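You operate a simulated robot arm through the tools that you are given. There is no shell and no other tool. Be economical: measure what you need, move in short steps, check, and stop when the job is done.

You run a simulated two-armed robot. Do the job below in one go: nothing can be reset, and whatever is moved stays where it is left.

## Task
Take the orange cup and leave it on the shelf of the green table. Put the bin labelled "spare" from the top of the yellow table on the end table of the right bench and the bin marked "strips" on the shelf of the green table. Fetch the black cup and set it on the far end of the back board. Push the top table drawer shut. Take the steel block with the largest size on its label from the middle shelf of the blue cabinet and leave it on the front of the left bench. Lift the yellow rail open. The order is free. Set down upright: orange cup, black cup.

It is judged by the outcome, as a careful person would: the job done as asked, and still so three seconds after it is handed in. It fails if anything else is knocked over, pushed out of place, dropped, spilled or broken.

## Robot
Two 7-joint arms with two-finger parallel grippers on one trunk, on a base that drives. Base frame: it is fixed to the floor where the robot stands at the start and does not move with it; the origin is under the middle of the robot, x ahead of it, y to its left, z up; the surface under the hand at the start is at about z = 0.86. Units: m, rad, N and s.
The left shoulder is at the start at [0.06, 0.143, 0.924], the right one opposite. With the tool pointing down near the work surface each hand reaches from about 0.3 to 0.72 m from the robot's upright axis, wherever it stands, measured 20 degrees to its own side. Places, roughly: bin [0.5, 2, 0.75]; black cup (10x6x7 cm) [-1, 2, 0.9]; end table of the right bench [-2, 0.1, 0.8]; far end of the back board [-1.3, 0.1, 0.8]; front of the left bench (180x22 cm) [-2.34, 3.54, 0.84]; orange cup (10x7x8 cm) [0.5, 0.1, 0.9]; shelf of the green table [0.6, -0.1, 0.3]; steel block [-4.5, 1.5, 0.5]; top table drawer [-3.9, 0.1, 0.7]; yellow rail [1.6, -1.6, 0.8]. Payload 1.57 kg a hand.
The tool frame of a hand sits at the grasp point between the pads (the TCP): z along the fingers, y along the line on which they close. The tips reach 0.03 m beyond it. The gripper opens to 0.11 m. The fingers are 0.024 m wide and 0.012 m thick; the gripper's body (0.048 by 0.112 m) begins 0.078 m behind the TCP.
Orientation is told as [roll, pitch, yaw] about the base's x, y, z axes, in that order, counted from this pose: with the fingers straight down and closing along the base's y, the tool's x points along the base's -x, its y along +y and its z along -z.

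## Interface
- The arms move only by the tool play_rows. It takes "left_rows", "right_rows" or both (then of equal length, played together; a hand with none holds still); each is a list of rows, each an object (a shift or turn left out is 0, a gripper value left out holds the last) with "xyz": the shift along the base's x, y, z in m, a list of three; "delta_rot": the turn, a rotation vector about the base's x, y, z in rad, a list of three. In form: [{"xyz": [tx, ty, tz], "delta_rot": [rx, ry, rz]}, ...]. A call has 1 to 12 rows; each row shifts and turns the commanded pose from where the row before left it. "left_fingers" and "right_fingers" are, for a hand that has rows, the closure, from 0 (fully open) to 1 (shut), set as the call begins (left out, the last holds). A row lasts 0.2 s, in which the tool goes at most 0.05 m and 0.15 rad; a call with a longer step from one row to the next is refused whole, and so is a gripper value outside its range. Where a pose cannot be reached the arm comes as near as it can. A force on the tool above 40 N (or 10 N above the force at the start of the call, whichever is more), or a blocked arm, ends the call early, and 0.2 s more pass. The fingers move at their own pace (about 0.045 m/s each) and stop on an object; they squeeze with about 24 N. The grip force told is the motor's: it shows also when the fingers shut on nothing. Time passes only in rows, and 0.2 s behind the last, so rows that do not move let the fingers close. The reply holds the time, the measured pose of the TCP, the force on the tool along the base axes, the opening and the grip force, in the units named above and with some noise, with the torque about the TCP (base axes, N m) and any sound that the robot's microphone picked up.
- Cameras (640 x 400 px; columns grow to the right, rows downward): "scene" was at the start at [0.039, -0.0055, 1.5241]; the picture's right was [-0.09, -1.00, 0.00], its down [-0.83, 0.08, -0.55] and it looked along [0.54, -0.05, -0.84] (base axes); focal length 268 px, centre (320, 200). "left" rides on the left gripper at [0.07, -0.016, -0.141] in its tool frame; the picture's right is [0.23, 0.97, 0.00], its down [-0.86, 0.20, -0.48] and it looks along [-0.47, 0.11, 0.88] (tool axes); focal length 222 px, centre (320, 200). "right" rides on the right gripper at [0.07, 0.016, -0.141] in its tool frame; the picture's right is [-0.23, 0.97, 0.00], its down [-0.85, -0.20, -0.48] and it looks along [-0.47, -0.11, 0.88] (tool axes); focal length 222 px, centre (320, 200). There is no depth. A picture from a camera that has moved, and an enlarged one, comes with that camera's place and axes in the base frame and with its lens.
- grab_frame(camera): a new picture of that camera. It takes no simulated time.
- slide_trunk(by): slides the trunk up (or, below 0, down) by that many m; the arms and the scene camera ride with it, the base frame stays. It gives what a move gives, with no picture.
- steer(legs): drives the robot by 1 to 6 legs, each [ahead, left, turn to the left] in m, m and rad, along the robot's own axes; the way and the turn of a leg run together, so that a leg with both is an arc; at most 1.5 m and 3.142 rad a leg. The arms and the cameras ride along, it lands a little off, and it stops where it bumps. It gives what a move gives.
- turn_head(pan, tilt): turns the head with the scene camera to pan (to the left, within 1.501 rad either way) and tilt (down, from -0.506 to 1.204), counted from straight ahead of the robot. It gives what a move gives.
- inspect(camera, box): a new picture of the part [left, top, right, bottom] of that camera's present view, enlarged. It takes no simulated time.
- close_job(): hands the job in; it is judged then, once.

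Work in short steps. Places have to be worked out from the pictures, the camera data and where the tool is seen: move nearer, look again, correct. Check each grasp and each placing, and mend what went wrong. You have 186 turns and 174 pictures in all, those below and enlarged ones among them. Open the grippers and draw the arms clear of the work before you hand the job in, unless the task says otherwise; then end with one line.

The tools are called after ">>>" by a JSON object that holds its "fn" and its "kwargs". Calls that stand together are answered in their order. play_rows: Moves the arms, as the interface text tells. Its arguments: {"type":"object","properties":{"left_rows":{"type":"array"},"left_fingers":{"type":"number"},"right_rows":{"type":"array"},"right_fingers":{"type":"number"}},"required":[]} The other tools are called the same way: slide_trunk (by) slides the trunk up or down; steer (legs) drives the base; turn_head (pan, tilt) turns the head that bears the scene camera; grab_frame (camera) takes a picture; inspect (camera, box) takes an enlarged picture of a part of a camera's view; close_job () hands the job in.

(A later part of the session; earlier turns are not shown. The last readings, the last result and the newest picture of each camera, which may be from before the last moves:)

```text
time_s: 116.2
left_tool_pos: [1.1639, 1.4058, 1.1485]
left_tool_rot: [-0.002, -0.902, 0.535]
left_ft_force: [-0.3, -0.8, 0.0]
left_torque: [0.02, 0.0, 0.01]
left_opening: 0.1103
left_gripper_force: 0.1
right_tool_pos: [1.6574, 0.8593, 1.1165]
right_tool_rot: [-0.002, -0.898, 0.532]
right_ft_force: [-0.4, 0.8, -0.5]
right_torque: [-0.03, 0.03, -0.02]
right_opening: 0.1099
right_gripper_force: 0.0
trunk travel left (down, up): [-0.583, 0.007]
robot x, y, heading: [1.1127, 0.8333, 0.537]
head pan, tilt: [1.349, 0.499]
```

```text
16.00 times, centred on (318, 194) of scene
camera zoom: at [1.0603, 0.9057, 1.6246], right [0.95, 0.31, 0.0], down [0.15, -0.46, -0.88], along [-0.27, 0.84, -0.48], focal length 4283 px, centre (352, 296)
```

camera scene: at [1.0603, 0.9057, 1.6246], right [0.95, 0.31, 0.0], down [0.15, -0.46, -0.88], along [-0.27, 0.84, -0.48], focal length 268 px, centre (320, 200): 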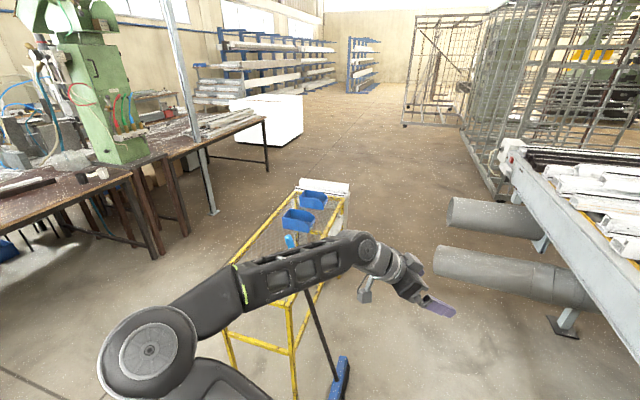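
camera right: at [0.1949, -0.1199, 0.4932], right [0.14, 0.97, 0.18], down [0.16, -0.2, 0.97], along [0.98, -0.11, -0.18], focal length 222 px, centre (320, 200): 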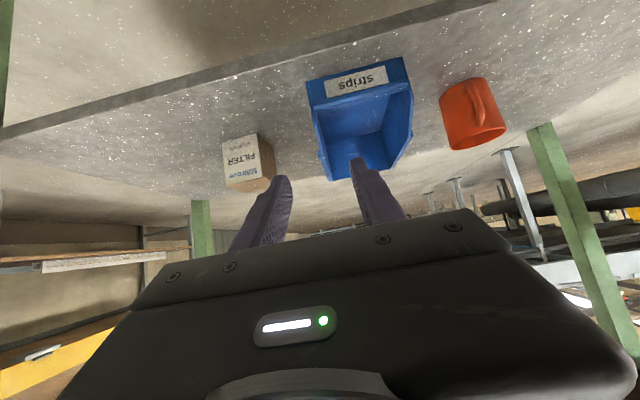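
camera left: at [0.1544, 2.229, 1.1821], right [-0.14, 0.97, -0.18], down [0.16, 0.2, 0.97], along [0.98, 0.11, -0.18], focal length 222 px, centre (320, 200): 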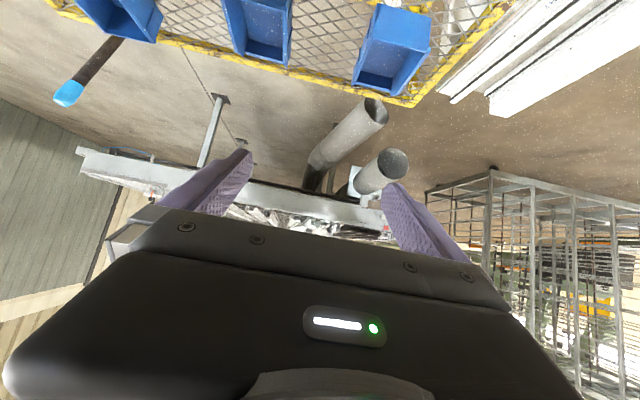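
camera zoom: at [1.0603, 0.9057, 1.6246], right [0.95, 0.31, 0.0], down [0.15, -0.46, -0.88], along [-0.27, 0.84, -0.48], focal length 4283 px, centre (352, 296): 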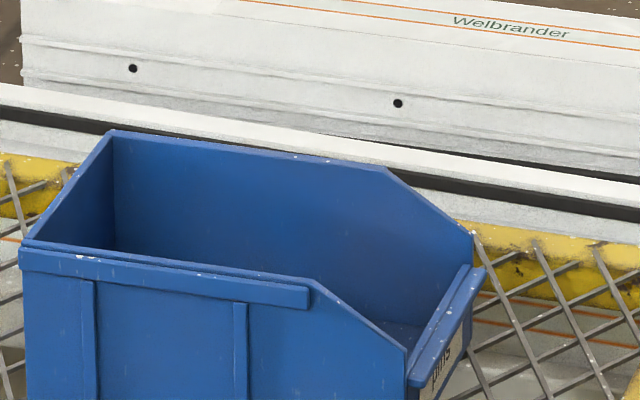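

The far bin's label reads like "pins". Check the middle bin's label.

>>> {"fn": "inspect", "kwargs": {"camera": "scene", "box": [302, 216, 322, 228]}}

>>> {"fn": "inspect", "kwargs": {"camera": "scene", "box": [308, 194, 328, 206]}}

```text
16.00 times, centred on (312, 222) of scene
camera zoom: at [1.0603, 0.9057, 1.6246], right [0.95, 0.31, 0.0], down [0.15, -0.46, -0.88], along [-0.27, 0.84, -0.48], focal length 4283 px, centre (448, -152)
```

zoom: 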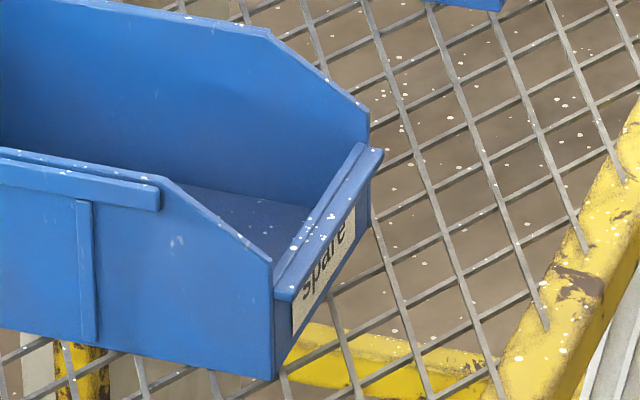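

```text
16.00 times, centred on (318, 200) of scene
camera zoom: at [1.0603, 0.9057, 1.6246], right [0.95, 0.31, 0.0], down [0.15, -0.46, -0.88], along [-0.27, 0.84, -0.48], focal length 4283 px, centre (352, 200)
```

zoom: 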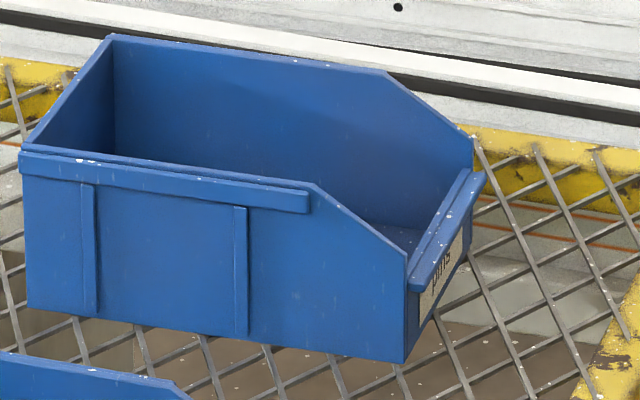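

The middle bin is "spare". Now to the yellow rail: turn to face -y and drive south on the free floor east of the green table.

>>> {"fn": "steer", "kwargs": {"legs": [[0, 0, -2.108], [0.9, 0.35, 0]]}}

>>> {"fn": "turn_head", "kwargs": {"pan": 0, "tilt": 0.5}}

>>> {"fn": "grab_frame", "kwargs": {"camera": "scene"}}

```text
time_s: 126.2
left_tool_pos: [1.9219, -0.3849, 1.1482]
left_tool_rot: [-0.001, -0.901, -1.58]
left_ft_force: [-0.4, 0.1, -0.4]
left_torque: [-0.01, -0.01, -0.01]
left_opening: 0.1098
left_gripper_force: 0.1
right_tool_pos: [1.1981, -0.5233, 1.1185]
right_tool_rot: [-0.003, -0.897, -1.582]
right_ft_force: [-0.8, -0.7, 0.0]
right_torque: [0.01, -0.01, -0.01]
right_opening: 0.1099
right_gripper_force: 0.0
trunk travel left (down, up): [-0.583, 0.007]
robot x, y, heading: [1.4567, -0.0452, -1.581]
head pan, tilt: [1.349, 0.499]
```

```text
time_s: 127.7
left_tool_pos: [1.9225, -0.384, 1.1493]
left_tool_rot: [-0.001, -0.901, -1.583]
left_ft_force: [-0.2, 0.3, 0.3]
left_torque: [-0.03, 0.01, 0.01]
left_opening: 0.1103
left_gripper_force: 0.0
right_tool_pos: [1.1994, -0.5216, 1.1177]
right_tool_rot: [-0.001, -0.895, -1.583]
right_ft_force: [-0.4, 0.6, 0.4]
right_torque: [0.01, 0.01, 0.01]
right_opening: 0.1102
right_gripper_force: 0.1
trunk travel left (down, up): [-0.583, 0.007]
robot x, y, heading: [1.4554, -0.0447, -1.583]
head pan, tilt: [0.0, 0.499]
```

```text
113 pictures are left
camera scene: at [1.4559, -0.1047, 1.6246], right [-1.0, 0.01, 0.0], down [0.01, 0.48, -0.88], along [-0.01, -0.88, -0.48], focal length 268 px, centre (320, 200)
```

scene: 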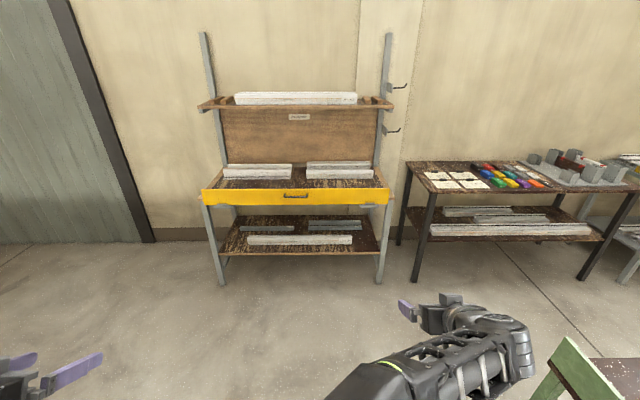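

>>> {"fn": "inspect", "kwargs": {"camera": "scene", "box": [190, 150, 410, 230]}}

>>> {"fn": "inspect", "kwargs": {"camera": "scene", "box": [270, 100, 330, 130]}}

```text
2.91 times, centred on (300, 190) of scene
camera zoom: at [1.4559, -0.1047, 1.6246], right [-1.0, 0.01, 0.0], down [0.01, 0.48, -0.88], along [-0.01, -0.88, -0.48], focal length 779 px, centre (378, 229)
```

zoom: 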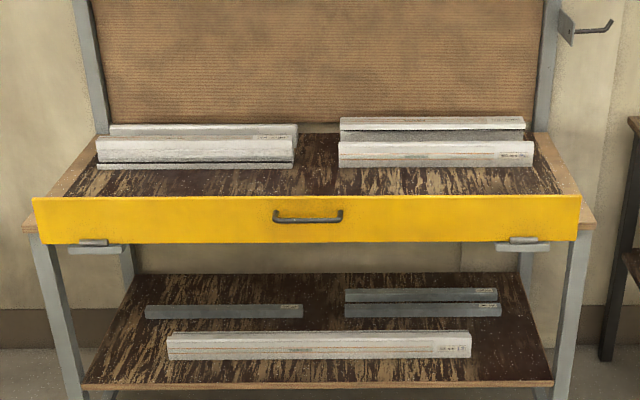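

```text
10.67 times, centred on (300, 115) of scene
camera zoom: at [1.4559, -0.1047, 1.6246], right [-1.0, 0.01, 0.0], down [0.01, 0.48, -0.88], along [-0.01, -0.88, -0.48], focal length 2855 px, centre (533, 1107)
```

zoom: 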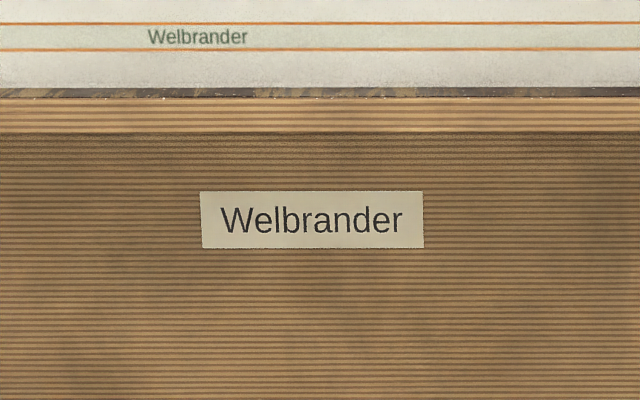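

There's a yellow rail with a bow handle and two small brackets at its lower corners. I move closer and centre on it (x≈1.59).

>>> {"fn": "steer", "kwargs": {"legs": [[0.72, 0.14, 0.012]]}}

>>> {"fn": "turn_head", "kwargs": {"pan": 0, "tilt": 0.75}}

>>> {"fn": "grab_frame", "kwargs": {"camera": "scene"}}

>>> {"fn": "inspect", "kwargs": {"camera": "scene", "box": [260, 120, 380, 200]}}

```text
time_s: 131.6
left_tool_pos: [2.0598, -1.0853, 1.1483]
left_tool_rot: [0.001, -0.901, -1.568]
left_ft_force: [0.0, 0.5, -0.2]
left_torque: [0.0, 0.0, -0.02]
left_opening: 0.1099
left_gripper_force: 0.2
right_tool_pos: [1.34, -1.2335, 1.1161]
right_tool_rot: [-0.002, -0.896, -1.57]
right_ft_force: [-1.1, 0.8, -0.3]
right_torque: [0.01, 0.0, -0.02]
right_opening: 0.1098
right_gripper_force: 0.0
trunk travel left (down, up): [-0.583, 0.007]
robot x, y, heading: [1.5921, -0.7518, -1.573]
head pan, tilt: [0.0, 0.499]
```

```text
time_s: 132.4
left_tool_pos: [2.0608, -1.0849, 1.1493]
left_tool_rot: [0.0, -0.901, -1.568]
left_ft_force: [0.3, -0.3, -0.7]
left_torque: [-0.01, 0.01, 0.01]
left_opening: 0.1099
left_gripper_force: 0.2
right_tool_pos: [1.3403, -1.2329, 1.1178]
right_tool_rot: [-0.001, -0.898, -1.568]
right_ft_force: [0.1, 0.5, -0.6]
right_torque: [-0.01, -0.02, 0.02]
right_opening: 0.11
right_gripper_force: 0.1
trunk travel left (down, up): [-0.583, 0.007]
robot x, y, heading: [1.5922, -0.7497, -1.569]
head pan, tilt: [0.0, 0.75]
```

```text
110 pictures are left
camera scene: at [1.5912, -0.8042, 1.6027], right [-1.0, 0.0, 0.0], down [0.0, 0.68, -0.73], along [0.0, -0.73, -0.68], focal length 268 px, centre (320, 200)
```

scene: 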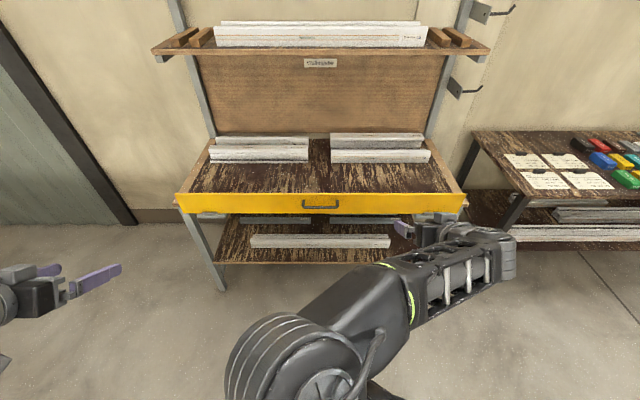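

```text
5.00 times, centred on (320, 160) of scene
camera zoom: at [1.5912, -0.8042, 1.6027], right [-1.0, 0.0, 0.0], down [0.0, 0.68, -0.73], along [0.0, -0.73, -0.68], focal length 1338 px, centre (320, 400)
```

zoom: 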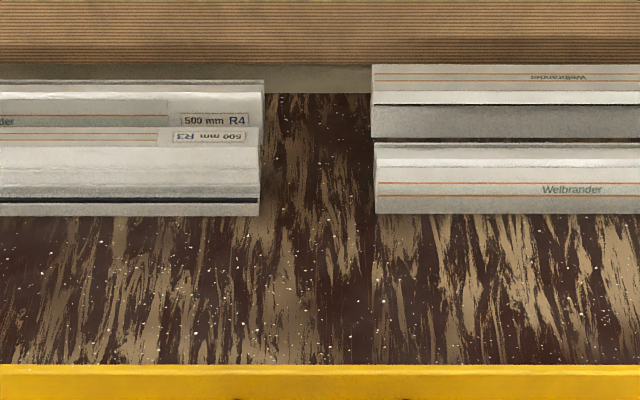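

Handle triangulates to about (1.59, -1.60, 0.838). I zoom on the handle and the brackets to understand the mechanism.

>>> {"fn": "inspect", "kwargs": {"camera": "scene", "box": [280, 185, 360, 235]}}

>>> {"fn": "inspect", "kwargs": {"camera": "scene", "box": [165, 180, 245, 240]}}

```text
8.00 times, centred on (320, 210) of scene
camera zoom: at [1.5912, -0.8042, 1.6027], right [-1.0, 0.0, 0.0], down [0.0, 0.68, -0.73], along [0.0, -0.73, -0.68], focal length 2141 px, centre (320, 120)
```

zoom: 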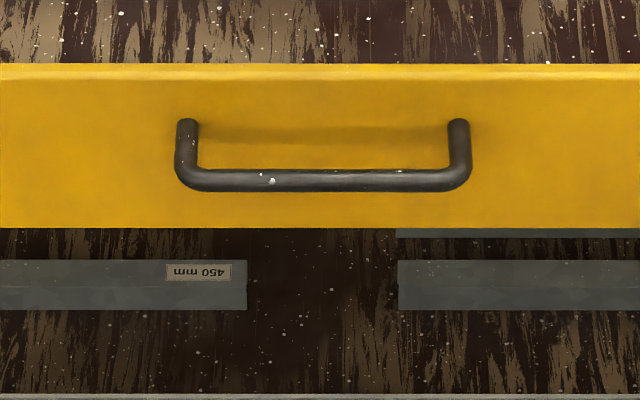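

```text
6.67 times, centred on (205, 210) of scene
camera zoom: at [1.5912, -0.8042, 1.6027], right [-1.0, 0.0, 0.0], down [0.0, 0.68, -0.73], along [0.0, -0.73, -0.68], focal length 1784 px, centre (1087, 133)
```

zoom: 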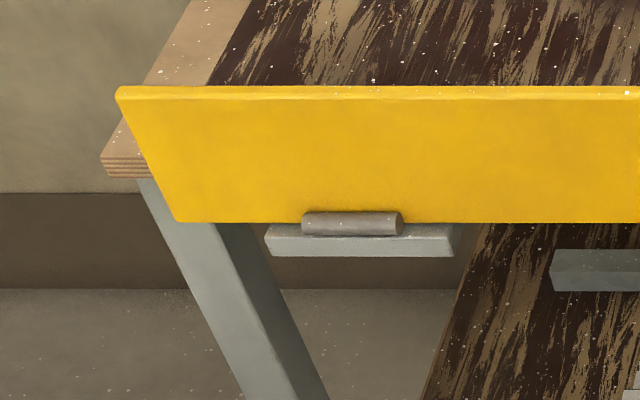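

The bow handle's bar stands ~4 cm off the rail at z≈0.82–0.84. I'll grip it with the left hand, fingers horizontal and closing vertically, so the bar can pivot in the grip. First orient the left hand.

>>> {"fn": "play_rows", "kwargs": {"left_rows": [{"delta_rot": [-0.134, 0, 0], "xyz": [-0.02, 0, -0.01]}, {"delta_rot": [-0.134, 0, 0], "xyz": [-0.02, 0, -0.01]}, {"delta_rot": [-0.134, 0, 0], "xyz": [-0.02, 0, -0.01]}, {"delta_rot": [-0.134, 0, 0], "xyz": [-0.02, 0, -0.01]}, {"delta_rot": [-0.134, 0, 0], "xyz": [-0.02, 0, -0.01]}]}}

>>> {"fn": "play_rows", "kwargs": {"left_rows": [{"delta_rot": [0, -0.143, 0]}, {"delta_rot": [0, -0.143, 0]}, {"delta_rot": [0, -0.143, 0]}, {"delta_rot": [0, -0.143, 0]}, {"delta_rot": [0, -0.143, 0]}, {"delta_rot": [0, -0.143, 0]}, {"delta_rot": [0, -0.143, 0]}, {"delta_rot": [0, -0.143, 0]}, {"delta_rot": [0, -0.143, 0]}, {"delta_rot": [0, -0.143, 0]}, {"delta_rot": [0, -0.143, 0]}]}}

>>> {"fn": "grab_frame", "kwargs": {"camera": "left"}}

>>> {"fn": "grab_frame", "kwargs": {"camera": "scene"}}

```text
time_s: 133.6
left_tool_pos: [2.0374, -1.0992, 1.1099]
left_tool_rot: [-0.08, -1.526, -1.502]
left_ft_force: [-0.5, 0.3, 0.4]
left_torque: [-0.02, -0.01, 0.0]
left_opening: 0.11
left_gripper_force: 0.2
left hand out of reach, approached as far as the arm can: row 3, 4, 5
right_tool_pos: [1.3407, -1.2327, 1.1177]
right_tool_rot: [-0.002, -0.897, -1.569]
right_ft_force: [0.4, 0.1, 0.3]
right_torque: [0.02, 0.05, -0.01]
right_opening: 0.1102
right_gripper_force: 0.0
trunk travel left (down, up): [-0.583, 0.007]
robot x, y, heading: [1.5898, -0.751, -1.565]
head pan, tilt: [0.0, 0.75]
```

```text
time_s: 136.0
left_tool_pos: [2.0415, -1.1111, 1.1283]
left_tool_rot: [1.565, 0.001, -3.142]
left_ft_force: [0.5, 0.4, 0.3]
left_torque: [0.0, 0.0, -0.01]
left_opening: 0.1102
left_gripper_force: 0.1
left hand out of reach, approached as far as the arm can: row 10, 11
right_tool_pos: [1.3405, -1.2342, 1.1174]
right_tool_rot: [-0.002, -0.897, -1.569]
right_ft_force: [-0.5, -0.9, -0.6]
right_torque: [0.01, 0.03, -0.03]
right_opening: 0.1099
right_gripper_force: 0.2
trunk travel left (down, up): [-0.583, 0.007]
robot x, y, heading: [1.5961, -0.7552, -1.569]
head pan, tilt: [0.0, 0.75]
```

```text
106 pictures are left
camera left: at [2.112, -0.9705, 1.1128], right [0.23, -0.01, 0.97], down [-0.86, 0.48, 0.2], along [-0.47, -0.88, 0.1], focal length 222 px, centre (320, 200)
```

left: 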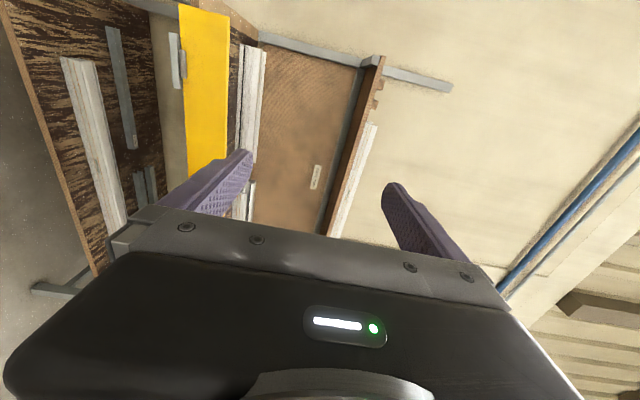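

```text
105 pictures are left
camera scene: at [1.5912, -0.8042, 1.6026], right [-1.0, 0.0, 0.0], down [0.0, 0.68, -0.73], along [0.0, -0.73, -0.68], focal length 268 px, centre (320, 200)
```

scene: 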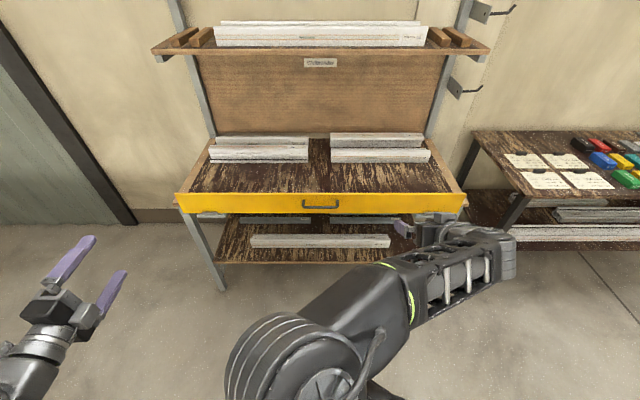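

Orientation is right. I shift the robot right/forward and bring the hand toward a standoff in front of the handle.

>>> {"fn": "steer", "kwargs": {"legs": [[0.16, -0.15, 0]]}}

>>> {"fn": "play_rows", "kwargs": {"left_rows": [{"xyz": [-0.03, 0, -0.03]}, {"xyz": [-0.03, 0, -0.03]}, {"xyz": [-0.03, 0, -0.03]}, {"xyz": [-0.03, 0, -0.03]}, {"xyz": [-0.03, -0.01, -0.03]}, {"xyz": [-0.03, -0.02, -0.03]}, {"xyz": [-0.03, -0.02, -0.03]}, {"xyz": [-0.03, -0.02, -0.03]}, {"xyz": [-0.03, -0.02, -0.03]}, {"xyz": [-0.025, -0.03, -0.02]}]}}

>>> {"fn": "grab_frame", "kwargs": {"camera": "left"}}

>>> {"fn": "grab_frame", "kwargs": {"camera": "scene"}}

```text
time_s: 137.7
left_tool_pos: [1.8873, -1.2737, 1.1291]
left_tool_rot: [1.564, 0.001, 3.138]
left_ft_force: [-0.6, -1.4, -0.5]
left_torque: [-0.02, 0.01, 0.06]
left_opening: 0.11
left_gripper_force: 0.0
right_tool_pos: [1.1855, -1.3951, 1.1165]
right_tool_rot: [-0.003, -0.896, -1.574]
right_ft_force: [-0.2, 0.4, -0.1]
right_torque: [0.02, -0.03, -0.02]
right_opening: 0.1102
right_gripper_force: 0.1
trunk travel left (down, up): [-0.583, 0.007]
robot x, y, heading: [1.4387, -0.9167, -1.575]
head pan, tilt: [0.0, 0.75]
```

```text
time_s: 139.9
left_tool_pos: [1.6826, -1.4627, 0.8907]
left_tool_rot: [1.564, 0.0, 3.139]
left_ft_force: [0.4, -0.4, -0.6]
left_torque: [0.01, 0.0, 0.0]
left_opening: 0.1098
left_gripper_force: 0.0
left hand out of reach, approached as far as the arm can: row 1, 2, 3, 4, 5
right_tool_pos: [1.1863, -1.3947, 1.1157]
right_tool_rot: [-0.002, -0.899, -1.57]
right_ft_force: [-0.6, -0.1, -0.4]
right_torque: [-0.02, 0.02, 0.03]
right_opening: 0.1101
right_gripper_force: 0.0
trunk travel left (down, up): [-0.583, 0.007]
robot x, y, heading: [1.4361, -0.9101, -1.573]
head pan, tilt: [0.0, 0.75]
```

```text
104 pictures are left
camera left: at [1.7526, -1.3229, 0.8744], right [0.23, -0.01, 0.97], down [-0.85, 0.48, 0.2], along [-0.47, -0.88, 0.1], focal length 222 px, centre (320, 200)
```

left: 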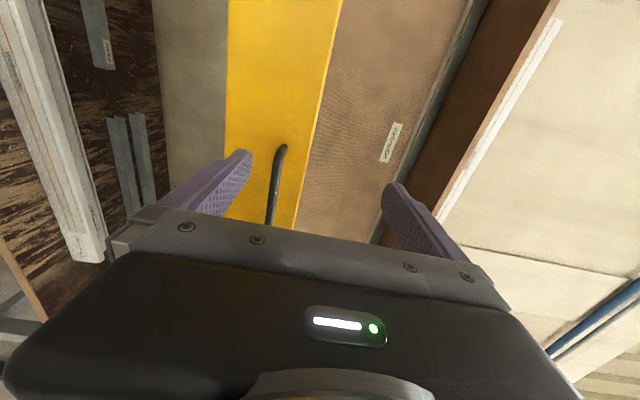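

```text
103 pictures are left
camera scene: at [1.4382, -0.9665, 1.6026], right [-1.0, 0.0, 0.0], down [0.0, 0.68, -0.73], along [0.0, -0.73, -0.68], focal length 268 px, centre (320, 200)
```

scene: 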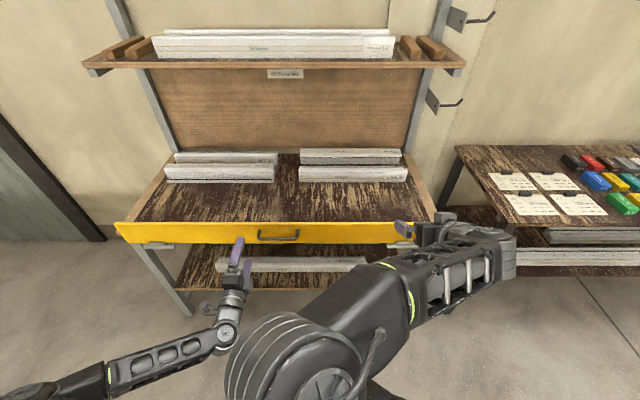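

Handle bar now estimated at (1.593, -1.58, 0.841). I align with it at a standoff, with a smaller finger opening.

>>> {"fn": "play_rows", "kwargs": {"left_rows": [{"xyz": [-0.03, 0, -0.017]}, {"xyz": [-0.03, 0, -0.017]}, {"xyz": [-0.03, 0, -0.016]}, {"xyz": [0, -0.02, 0]}, {"xyz": [0, -0.02, 0]}, {"xyz": [0, -0.01, 0]}], "left_fingers": 0.4}}

>>> {"fn": "grab_frame", "kwargs": {"camera": "left"}}

>>> {"fn": "inspect", "kwargs": {"camera": "scene", "box": [220, 210, 340, 285]}}

```text
time_s: 141.3
left_tool_pos: [1.6066, -1.5185, 0.8653]
left_tool_rot: [1.565, 0.001, 3.14]
left_ft_force: [0.5, -0.3, 0.3]
left_torque: [0.03, 0.01, 0.01]
left_opening: 0.0659
left_gripper_force: 0.1
left hand out of reach, approached as far as the arm can: row 3
right_tool_pos: [1.186, -1.3943, 1.1175]
right_tool_rot: [-0.002, -0.896, -1.572]
right_ft_force: [0.0, 0.7, 0.4]
right_torque: [-0.01, 0.01, 0.02]
right_opening: 0.11
right_gripper_force: 0.1
trunk travel left (down, up): [-0.583, 0.007]
robot x, y, heading: [1.4388, -0.916, -1.571]
head pan, tilt: [0.0, 0.75]
```

```text
102 pictures are left
camera left: at [1.6781, -1.3782, 0.8484], right [0.23, -0.01, 0.97], down [-0.85, 0.48, 0.2], along [-0.47, -0.88, 0.1], focal length 222 px, centre (320, 200)
```

left: 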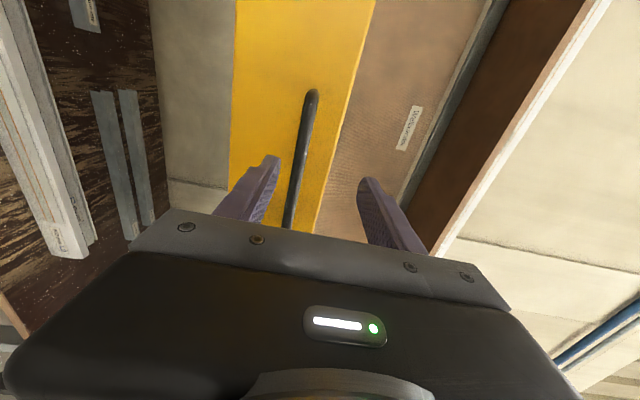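

```text
5.33 times, centred on (280, 248) of scene
camera zoom: at [1.4385, -0.9655, 1.6026], right [-1.0, 0.0, 0.0], down [0.0, 0.68, -0.73], along [0.0, -0.73, -0.68], focal length 1428 px, centre (533, -53)
```

zoom: 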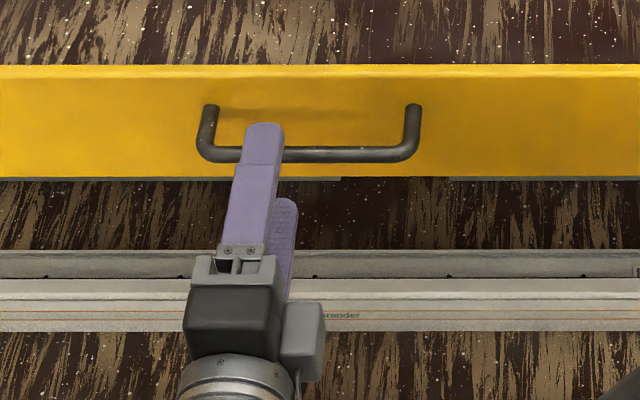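

Bar is between the fingers at z≈0.846. I correct height and advance onto it.

>>> {"fn": "play_rows", "kwargs": {"left_rows": [{"xyz": [-0.006, 0, -0.01]}, {"xyz": [-0.006, 0, -0.009]}, {"xyz": [0, -0.022, 0]}, {"xyz": [0, -0.022, 0]}, {"xyz": [0, -0.02, 0]}]}}

>>> {"fn": "grab_frame", "kwargs": {"camera": "left"}}

>>> {"fn": "inspect", "kwargs": {"camera": "scene", "box": [220, 210, 340, 285]}}

```text
time_s: 142.5
left_tool_pos: [1.6125, -1.575, 0.8686]
left_tool_rot: [1.563, 0.0, 3.136]
left_ft_force: [-0.9, -0.4, 0.5]
left_torque: [-0.02, 0.0, -0.05]
left_opening: 0.0659
left_gripper_force: 0.0
left hand out of reach, approached as far as the arm can: row 2, 3, 4, 5
right_tool_pos: [1.1868, -1.3944, 1.117]
right_tool_rot: [-0.002, -0.895, -1.572]
right_ft_force: [-0.8, 0.2, -0.9]
right_torque: [0.01, 0.01, 0.0]
right_opening: 0.1098
right_gripper_force: 0.0
trunk travel left (down, up): [-0.583, 0.007]
robot x, y, heading: [1.4389, -0.9125, -1.573]
head pan, tilt: [0.0, 0.75]
```

```text
100 pictures are left
camera left: at [1.6843, -1.4345, 0.8526], right [0.23, -0.01, 0.97], down [-0.85, 0.48, 0.2], along [-0.47, -0.88, 0.1], focal length 222 px, centre (320, 200)
```

left: 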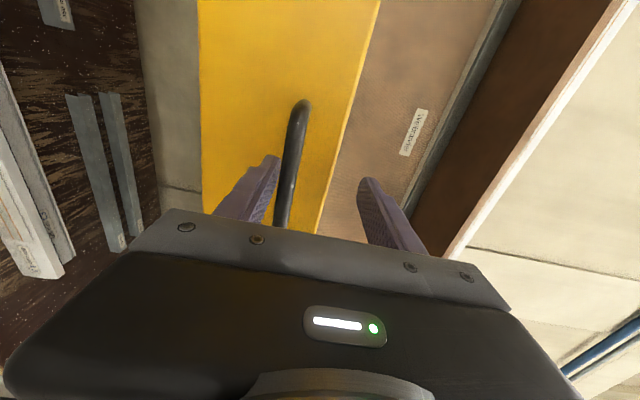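

```text
5.33 times, centred on (280, 248) of scene
camera zoom: at [1.4386, -0.9655, 1.6026], right [-1.0, 0.0, 0.0], down [0.0, 0.68, -0.73], along [0.0, -0.73, -0.68], focal length 1428 px, centre (533, -53)
```

zoom: 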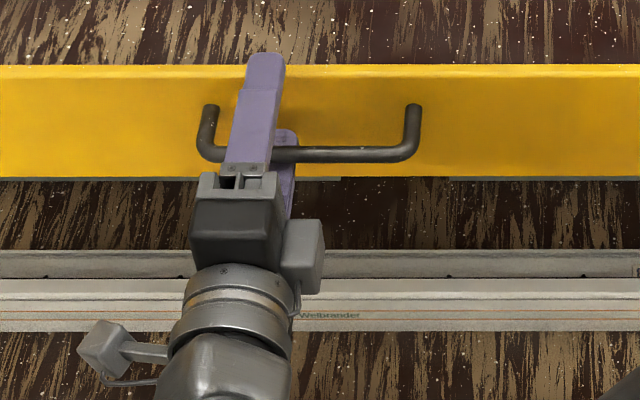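

Arm is at its limit in z, so I lower the trunk 0.023 m to centre on the bar, then close.

>>> {"fn": "slide_trunk", "kwargs": {"by": -0.023}}

>>> {"fn": "grab_frame", "kwargs": {"camera": "left"}}

```text
time_s: 143.2
left_tool_pos: [1.6118, -1.5746, 0.845]
left_tool_rot: [1.562, 0.0, 3.138]
left_ft_force: [0.2, -0.2, -0.3]
left_torque: [0.05, -0.05, 0.0]
left_opening: 0.0664
left_gripper_force: 0.0
right_tool_pos: [1.1865, -1.3947, 1.0943]
right_tool_rot: [-0.002, -0.895, -1.571]
right_ft_force: [1.3, -0.3, 0.1]
right_torque: [0.0, -0.02, 0.0]
right_opening: 0.1098
right_gripper_force: 0.1
trunk travel left (down, up): [-0.56, 0.03]
robot x, y, heading: [1.4393, -0.9106, -1.574]
head pan, tilt: [0.0, 0.75]
```

```text
98 pictures are left
camera left: at [1.6843, -1.4342, 0.8297], right [0.23, -0.01, 0.97], down [-0.85, 0.48, 0.2], along [-0.47, -0.88, 0.1], focal length 222 px, centre (320, 200)
```

left: 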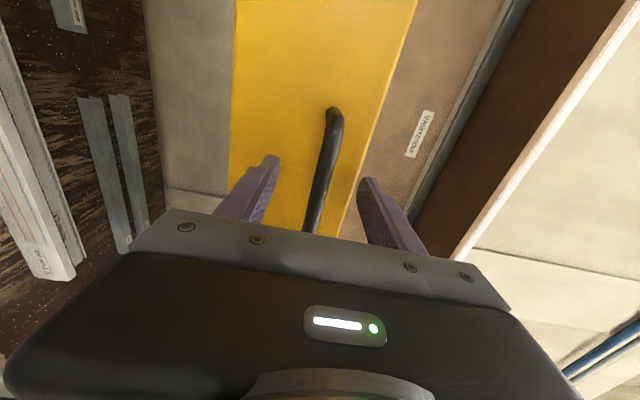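

Bar is centered between the fingers. Close on it.

>>> {"fn": "play_rows", "kwargs": {"left_rows": [{}, {}, {}, {}, {}], "left_fingers": 1}}

>>> {"fn": "play_rows", "kwargs": {"left_rows": [{"xyz": [0, 0, 0.006]}, {"xyz": [0, 0, 0.006]}]}}

>>> {"fn": "grab_frame", "kwargs": {"camera": "left"}}

```text
time_s: 144.4
left_tool_pos: [1.6128, -1.574, 0.846]
left_tool_rot: [1.561, -0.001, 3.138]
left_ft_force: [-0.4, 1.2, -5.1]
left_torque: [0.0, -0.05, -0.05]
left_opening: 0.012
left_gripper_force: 29.1
right_tool_pos: [1.1861, -1.3938, 1.0938]
right_tool_rot: [-0.001, -0.897, -1.569]
right_ft_force: [1.0, 0.4, -0.2]
right_torque: [-0.01, -0.02, 0.0]
right_opening: 0.1101
right_gripper_force: 0.0
trunk travel left (down, up): [-0.56, 0.03]
robot x, y, heading: [1.4383, -0.9136, -1.57]
head pan, tilt: [0.0, 0.75]
```

```text
time_s: 145.0
left_tool_pos: [1.6142, -1.5722, 0.8431]
left_tool_rot: [1.537, 0.0, 3.136]
left_ft_force: [-0.1, -10.7, -13.4]
left_torque: [0.04, -0.13, -0.41]
left_opening: 0.0117
left_gripper_force: 29.3
right_tool_pos: [1.1855, -1.3966, 1.0937]
right_tool_rot: [-0.002, -0.897, -1.573]
right_ft_force: [-0.3, 0.2, 0.2]
right_torque: [0.0, -0.01, -0.01]
right_opening: 0.1102
right_gripper_force: 0.0
trunk travel left (down, up): [-0.56, 0.03]
robot x, y, heading: [1.4398, -0.9127, -1.574]
head pan, tilt: [0.0, 0.75]
stopped in row 2 (left hand): the force on the tool passed its limit at 43 N (the readings are from after the stop); the commanded pose is now the measured one
```

```text
97 pictures are left
camera left: at [1.6845, -1.4327, 0.832], right [0.23, -0.03, 0.97], down [-0.85, 0.48, 0.22], along [-0.47, -0.88, 0.08], focal length 222 px, centre (320, 200)
```

left: 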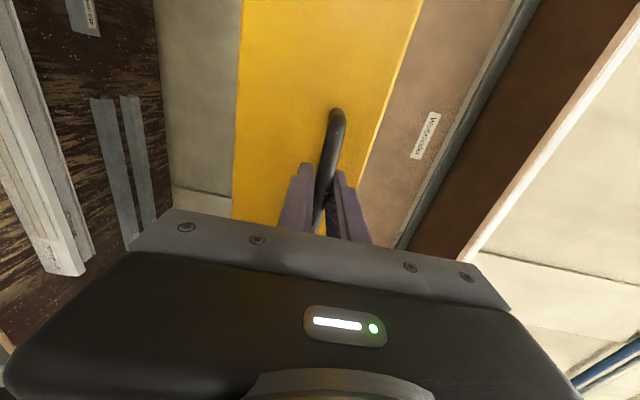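

Straight up is stiff. I try a small pull outward (+y).

>>> {"fn": "play_rows", "kwargs": {"left_rows": [{"xyz": [0, 0.006, 0]}, {"xyz": [0, 0.006, 0]}, {"xyz": [0, 0.006, 0]}]}}

>>> {"fn": "inspect", "kwargs": {"camera": "scene", "box": [110, 200, 420, 285]}}

```text
time_s: 145.8
left_tool_pos: [1.614, -1.5561, 0.845]
left_tool_rot: [1.536, -0.003, 3.137]
left_ft_force: [-0.8, -18.6, -26.9]
left_torque: [0.4, -0.22, -0.09]
left_opening: 0.0119
left_gripper_force: 29.4
right_tool_pos: [1.1865, -1.3973, 1.0921]
right_tool_rot: [-0.002, -0.892, -1.571]
right_ft_force: [-0.1, -0.3, 0.0]
right_torque: [-0.01, 0.01, -0.04]
right_opening: 0.1099
right_gripper_force: 0.1
trunk travel left (down, up): [-0.56, 0.03]
robot x, y, heading: [1.4414, -0.9137, -1.571]
head pan, tilt: [0.0, 0.75]
```

```text
2.06 times, centred on (265, 242) of scene
camera zoom: at [1.4393, -0.9709, 1.5793], right [-1.0, 0.0, 0.0], down [0.0, 0.68, -0.73], along [0.0, -0.73, -0.68], focal length 553 px, centre (434, 112)
```

zoom: 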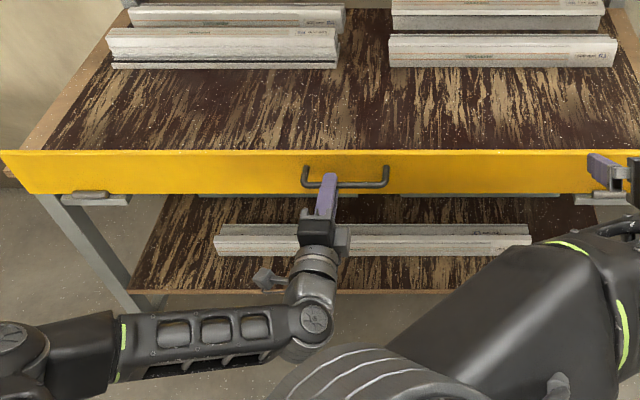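

It moves outward with a strong pull downward — consistent with a hinge at the bottom edge (z≈0.755, y≈-1.63). I follow that arc: drop slightly and read forces.

>>> {"fn": "play_rows", "kwargs": {"left_rows": [{"xyz": [0, 0.0, -0.006]}, {"xyz": [0, 0.0, -0.006]}, {"xyz": [0, 0.004, -0.003]}]}}

>>> {"fn": "grab_frame", "kwargs": {"camera": "left"}}

```text
time_s: 146.6
left_tool_pos: [1.6128, -1.5484, 0.8407]
left_tool_rot: [1.559, -0.002, 3.139]
left_ft_force: [7.7, 9.7, 25.2]
left_torque: [-0.52, -0.22, 0.26]
left_opening: 0.012
left_gripper_force: 29.5
right_tool_pos: [1.1868, -1.3911, 1.0969]
right_tool_rot: [-0.001, -0.899, -1.571]
right_ft_force: [-0.2, -0.6, 0.3]
right_torque: [-0.01, 0.0, -0.01]
right_opening: 0.1101
right_gripper_force: 0.1
trunk travel left (down, up): [-0.56, 0.03]
robot x, y, heading: [1.4369, -0.9116, -1.571]
head pan, tilt: [0.0, 0.75]
```

```text
95 pictures are left
camera left: at [1.685, -1.4076, 0.8245], right [0.23, -0.01, 0.97], down [-0.85, 0.48, 0.21], along [-0.47, -0.88, 0.1], focal length 222 px, centre (320, 200)
```

left: 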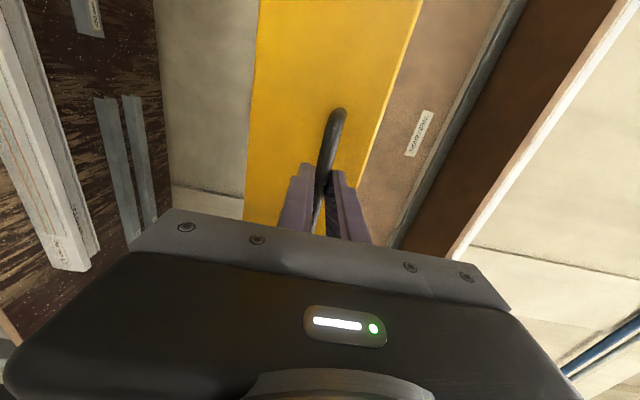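

Now it resists downward, so the handle path is nearly horizontal here. I look at the rail to see how it is moving.

>>> {"fn": "inspect", "kwargs": {"camera": "scene", "box": [100, 205, 260, 285]}}

```text
4.00 times, centred on (180, 245) of scene
camera zoom: at [1.4388, -0.9608, 1.5804], right [-1.0, 0.0, 0.0], down [0.0, 0.68, -0.73], along [0.0, -0.73, -0.68], focal length 1071 px, centre (880, 20)
```

zoom: 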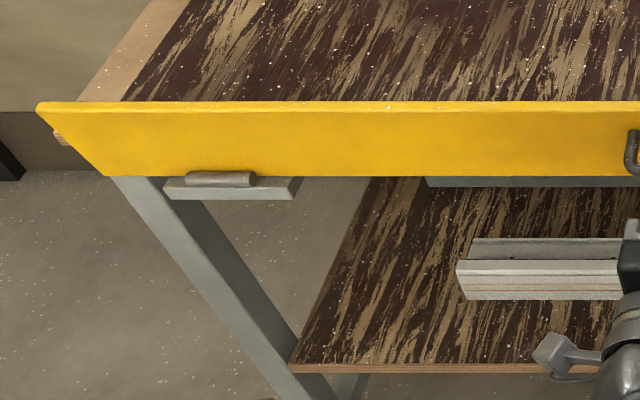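

Rail has tilted only ~0.12 rad; the bar slipped toward the fingertips since my pull direction was off. Arc model: hinge ≈(-1.62, 0.75). I reopen slightly, regrip deeper on the bar.

>>> {"fn": "play_rows", "kwargs": {"left_rows": [{}, {}, {"xyz": [0, 0, 0]}], "left_fingers": 0.55}}

>>> {"fn": "play_rows", "kwargs": {"left_rows": [{"xyz": [0, -0.01, 0.004]}, {"xyz": [0, -0.012, 0.004]}]}}

>>> {"fn": "grab_frame", "kwargs": {"camera": "left"}}

>>> {"fn": "inspect", "kwargs": {"camera": "scene", "box": [100, 205, 260, 285]}}

```text
time_s: 147.4
left_tool_pos: [1.6129, -1.5494, 0.834]
left_tool_rot: [1.543, 0.0, 3.135]
left_ft_force: [-0.5, -0.2, -0.1]
left_torque: [0.02, 0.0, -0.01]
left_opening: 0.0497
left_gripper_force: 0.0
right_tool_pos: [1.1853, -1.3934, 1.0945]
right_tool_rot: [-0.001, -0.9, -1.573]
right_ft_force: [-0.2, 0.0, -0.4]
right_torque: [0.01, 0.0, 0.01]
right_opening: 0.1099
right_gripper_force: 0.0
trunk travel left (down, up): [-0.56, 0.03]
robot x, y, heading: [1.4407, -0.9165, -1.574]
head pan, tilt: [0.0, 0.75]
```

```text
time_s: 148.0
left_tool_pos: [1.6138, -1.5704, 0.842]
left_tool_rot: [1.545, -0.002, 3.139]
left_ft_force: [-0.1, 0.0, 0.7]
left_torque: [0.0, 0.0, -0.03]
left_opening: 0.0495
left_gripper_force: 0.0
right_tool_pos: [1.1866, -1.3943, 1.0942]
right_tool_rot: [-0.003, -0.895, -1.571]
right_ft_force: [-0.1, -0.1, 0.3]
right_torque: [-0.02, -0.01, 0.01]
right_opening: 0.1101
right_gripper_force: 0.1
trunk travel left (down, up): [-0.56, 0.03]
robot x, y, heading: [1.4392, -0.9136, -1.572]
head pan, tilt: [0.0, 0.75]
```

```text
93 pictures are left
camera left: at [1.6841, -1.4306, 0.8274], right [0.23, -0.03, 0.97], down [-0.85, 0.48, 0.21], along [-0.47, -0.88, 0.09], focal length 222 px, centre (320, 200)
```

left: 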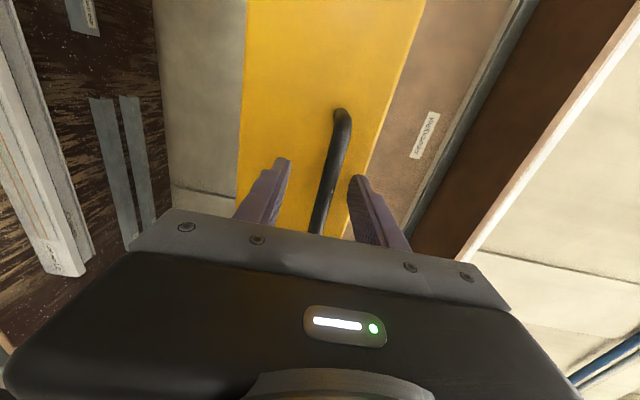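

```text
4.00 times, centred on (180, 245) of scene
camera zoom: at [1.4384, -0.9656, 1.5796], right [-1.0, 0.0, 0.0], down [0.0, 0.68, -0.73], along [0.0, -0.73, -0.68], focal length 1071 px, centre (880, 20)
```

zoom: 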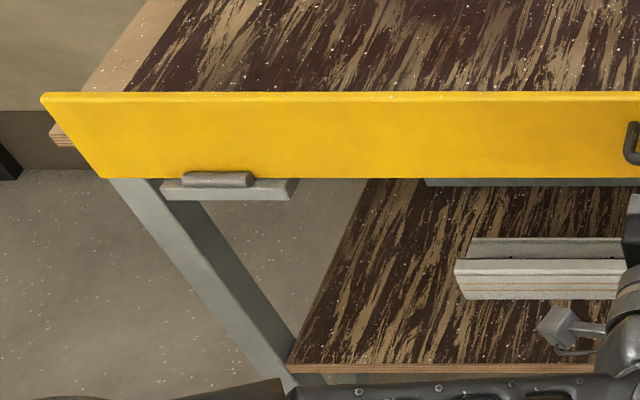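

On release the rail fell back (its weight sits behind the front hinge). I grip deeper (bar at the TCP), then follow the arc outward and down.

>>> {"fn": "play_rows", "kwargs": {"left_rows": [{"xyz": [0, -0.009, 0.002]}, {"xyz": [0, -0.008, 0.001]}]}}

>>> {"fn": "play_rows", "kwargs": {"left_rows": [{}, {}, {}], "left_fingers": 1}}

>>> {"fn": "play_rows", "kwargs": {"left_rows": [{"xyz": [0, 0.009, -0.003]}, {"xyz": [0, 0.009, -0.004]}, {"xyz": [0, 0.009, -0.005]}]}}

>>> {"fn": "inspect", "kwargs": {"camera": "scene", "box": [100, 205, 260, 285]}}

```text
time_s: 148.6
left_tool_pos: [1.6138, -1.5832, 0.845]
left_tool_rot: [1.54, -0.002, 3.131]
left_ft_force: [-2.5, 32.7, -1.3]
left_torque: [-0.96, -0.17, 0.26]
left_opening: 0.0472
left_gripper_force: 0.1
left hand out of reach, approached as far as the arm can: row 2
right_tool_pos: [1.1861, -1.3903, 1.0951]
right_tool_rot: [-0.002, -0.898, -1.573]
right_ft_force: [-0.3, -1.1, 0.1]
right_torque: [0.01, -0.05, -0.02]
right_opening: 0.1097
right_gripper_force: 0.1
trunk travel left (down, up): [-0.56, 0.03]
robot x, y, heading: [1.4385, -0.914, -1.568]
head pan, tilt: [0.0, 0.75]
```

```text
time_s: 149.3
left_tool_pos: [1.6152, -1.583, 0.8533]
left_tool_rot: [1.56, -0.002, 3.133]
left_ft_force: [0.1, 26.5, 8.5]
left_torque: [-1.93, -0.37, 0.33]
left_opening: 0.0284
left_gripper_force: 23.4
right_tool_pos: [1.1863, -1.3899, 1.0965]
right_tool_rot: [-0.002, -0.9, -1.57]
right_ft_force: [1.0, 0.8, 0.4]
right_torque: [-0.02, 0.03, 0.0]
right_opening: 0.1098
right_gripper_force: 0.0
trunk travel left (down, up): [-0.56, 0.03]
robot x, y, heading: [1.4392, -0.9125, -1.572]
head pan, tilt: [0.0, 0.75]
stopped in row 3 (left hand): the force on the tool passed its limit at 44 N (the readings are from after the stop); the commanded pose is now the measured one
```

```text
time_s: 150.1
left_tool_pos: [1.6147, -1.5639, 0.8335]
left_tool_rot: [1.545, -0.002, 3.133]
left_ft_force: [-3.5, -17.9, -20.9]
left_torque: [-0.14, -0.36, -0.17]
left_opening: 0.0119
left_gripper_force: 28.8
right_tool_pos: [1.1855, -1.3955, 1.0923]
right_tool_rot: [-0.003, -0.893, -1.574]
right_ft_force: [0.3, 0.7, -0.9]
right_torque: [-0.01, -0.02, -0.02]
right_opening: 0.1101
right_gripper_force: 0.0
trunk travel left (down, up): [-0.56, 0.03]
robot x, y, heading: [1.4404, -0.9118, -1.573]
head pan, tilt: [0.0, 0.75]
```

```text
4.00 times, centred on (180, 245) of scene
camera zoom: at [1.4386, -0.9698, 1.5792], right [-1.0, 0.0, 0.0], down [0.0, 0.68, -0.73], along [0.0, -0.73, -0.68], focal length 1071 px, centre (880, 20)
```

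zoom: 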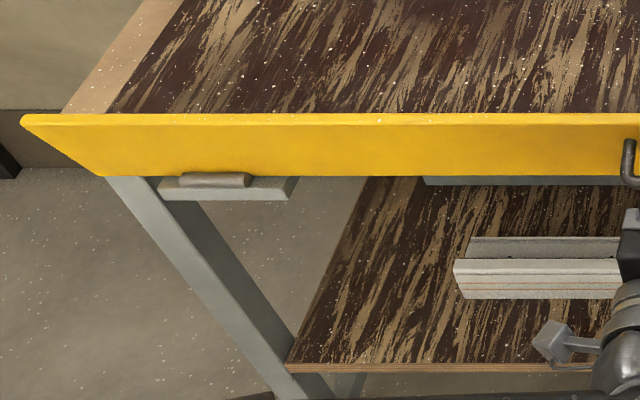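

The rail has tilted ~0.19 rad with no slip. I continue along the arc.

>>> {"fn": "play_rows", "kwargs": {"left_rows": [{"xyz": [0, 0.0082, -0.0056]}, {"xyz": [0, 0.0075, -0.0063]}, {"xyz": [0, 0.0068, -0.007]}]}}

>>> {"fn": "play_rows", "kwargs": {"left_rows": [{"xyz": [0, 0.006, -0.0077]}, {"xyz": [0, 0.0053, -0.0082]}, {"xyz": [0, 0.0045, -0.0087]}]}}

>>> {"fn": "inspect", "kwargs": {"camera": "scene", "box": [100, 205, 340, 325]}}

>>> {"fn": "grab_frame", "kwargs": {"camera": "left"}}

```text
time_s: 150.9
left_tool_pos: [1.6155, -1.5419, 0.8183]
left_tool_rot: [1.548, -0.001, 3.136]
left_ft_force: [2.1, -21.7, -16.2]
left_torque: [0.02, -0.49, 0.08]
left_opening: 0.0118
left_gripper_force: 29.9
right_tool_pos: [1.1862, -1.3961, 1.0941]
right_tool_rot: [-0.004, -0.894, -1.57]
right_ft_force: [-0.2, -0.9, -0.1]
right_torque: [0.01, -0.01, 0.0]
right_opening: 0.1099
right_gripper_force: 0.0
trunk travel left (down, up): [-0.56, 0.03]
robot x, y, heading: [1.4398, -0.9116, -1.571]
head pan, tilt: [0.0, 0.75]
```

```text
time_s: 151.7
left_tool_pos: [1.6186, -1.5265, 0.8164]
left_tool_rot: [1.549, -0.003, 3.126]
left_ft_force: [-14.1, -15.8, -13.9]
left_torque: [0.19, -0.57, -0.23]
left_opening: 0.0119
left_gripper_force: 28.5
left hand out of reach, approached as far as the arm can: row 1, 2, 3
right_tool_pos: [1.1842, -1.3952, 1.0923]
right_tool_rot: [-0.001, -0.894, -1.574]
right_ft_force: [0.2, 0.0, 0.1]
right_torque: [-0.02, 0.0, 0.03]
right_opening: 0.1097
right_gripper_force: 0.0
trunk travel left (down, up): [-0.56, 0.03]
robot x, y, heading: [1.4393, -0.9144, -1.569]
head pan, tilt: [0.0, 0.75]
```

```text
2.67 times, centred on (220, 265) of scene
camera zoom: at [1.4368, -0.968, 1.5796], right [-1.0, 0.0, 0.0], down [0.0, 0.68, -0.73], along [0.0, -0.73, -0.68], focal length 714 px, centre (587, 27)
```

zoom: 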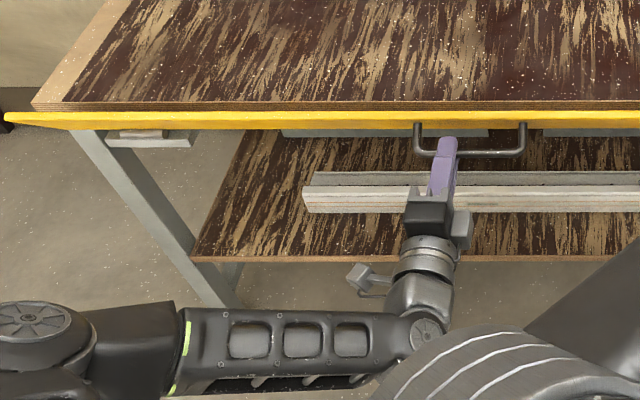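

```text
89 pictures are left
camera left: at [1.6916, -1.3865, 0.8025], right [0.23, -0.03, 0.97], down [-0.85, 0.49, 0.21], along [-0.48, -0.87, 0.09], focal length 222 px, centre (320, 200)
```

left: 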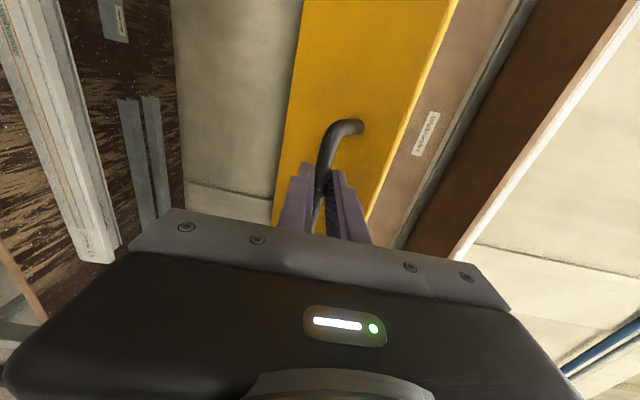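

Rail is coming open well, but the arm is at its low-z limit in this pose; I use the trunk to continue downward.

>>> {"fn": "slide_trunk", "kwargs": {"by": -0.02}}

>>> {"fn": "play_rows", "kwargs": {"left_rows": [{"xyz": [0, 0.005, 0]}, {"xyz": [0, 0.005, 0]}]}}

>>> {"fn": "slide_trunk", "kwargs": {"by": -0.025}}

>>> {"fn": "inspect", "kwargs": {"camera": "scene", "box": [100, 205, 340, 325]}}

```text
time_s: 152.3
left_tool_pos: [1.6227, -1.5228, 0.7977]
left_tool_rot: [1.549, 0.001, 3.133]
left_ft_force: [-8.9, 17.4, -1.6]
left_torque: [0.05, -0.66, -0.42]
left_opening: 0.0118
left_gripper_force: 29.4
right_tool_pos: [1.1852, -1.3923, 1.0744]
right_tool_rot: [0.0, -0.9, -1.572]
right_ft_force: [0.7, 0.2, 0.5]
right_torque: [0.04, -0.02, 0.0]
right_opening: 0.1097
right_gripper_force: 0.0
trunk travel left (down, up): [-0.54, 0.05]
robot x, y, heading: [1.4406, -0.9137, -1.569]
head pan, tilt: [0.0, 0.75]
```

```text
time_s: 152.9
left_tool_pos: [1.6247, -1.5199, 0.797]
left_tool_rot: [1.547, 0.001, 3.135]
left_ft_force: [-5.8, -20.6, -10.8]
left_torque: [0.16, -0.55, -0.12]
left_opening: 0.012
left_gripper_force: 29.4
right_tool_pos: [1.1868, -1.3966, 1.0729]
right_tool_rot: [-0.003, -0.895, -1.573]
right_ft_force: [-0.2, -0.5, 0.4]
right_torque: [-0.03, -0.04, 0.0]
right_opening: 0.1102
right_gripper_force: 0.0
trunk travel left (down, up): [-0.54, 0.05]
robot x, y, heading: [1.4384, -0.9168, -1.571]
head pan, tilt: [0.0, 0.75]
```

```text
time_s: 153.7
left_tool_pos: [1.6238, -1.5162, 0.7706]
left_tool_rot: [1.543, 0.0, 3.134]
left_ft_force: [0.8, 1.4, -8.6]
left_torque: [0.23, -0.66, 0.34]
left_opening: 0.0118
left_gripper_force: 28.9
right_tool_pos: [1.1862, -1.3926, 1.0483]
right_tool_rot: [-0.002, -0.897, -1.571]
right_ft_force: [-0.7, 0.1, -0.6]
right_torque: [-0.01, 0.01, -0.01]
right_opening: 0.11
right_gripper_force: 0.0
trunk travel left (down, up): [-0.515, 0.075]
robot x, y, heading: [1.4387, -0.9156, -1.563]
head pan, tilt: [0.0, 0.75]
```

```text
2.67 times, centred on (220, 265) of scene
camera zoom: at [1.4387, -0.9655, 1.5345], right [-1.0, 0.0, 0.0], down [0.0, 0.68, -0.73], along [0.0, -0.73, -0.68], focal length 714 px, centre (587, 27)
```

zoom: 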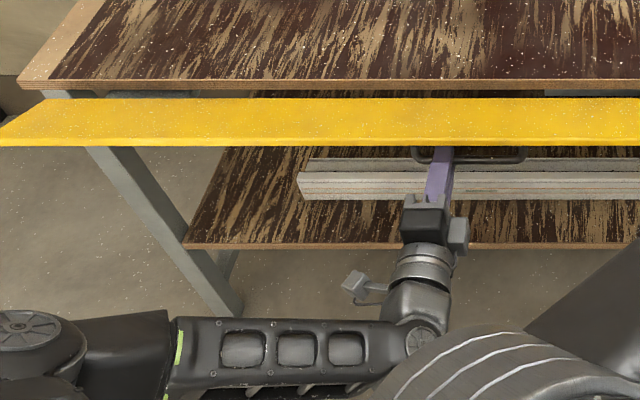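

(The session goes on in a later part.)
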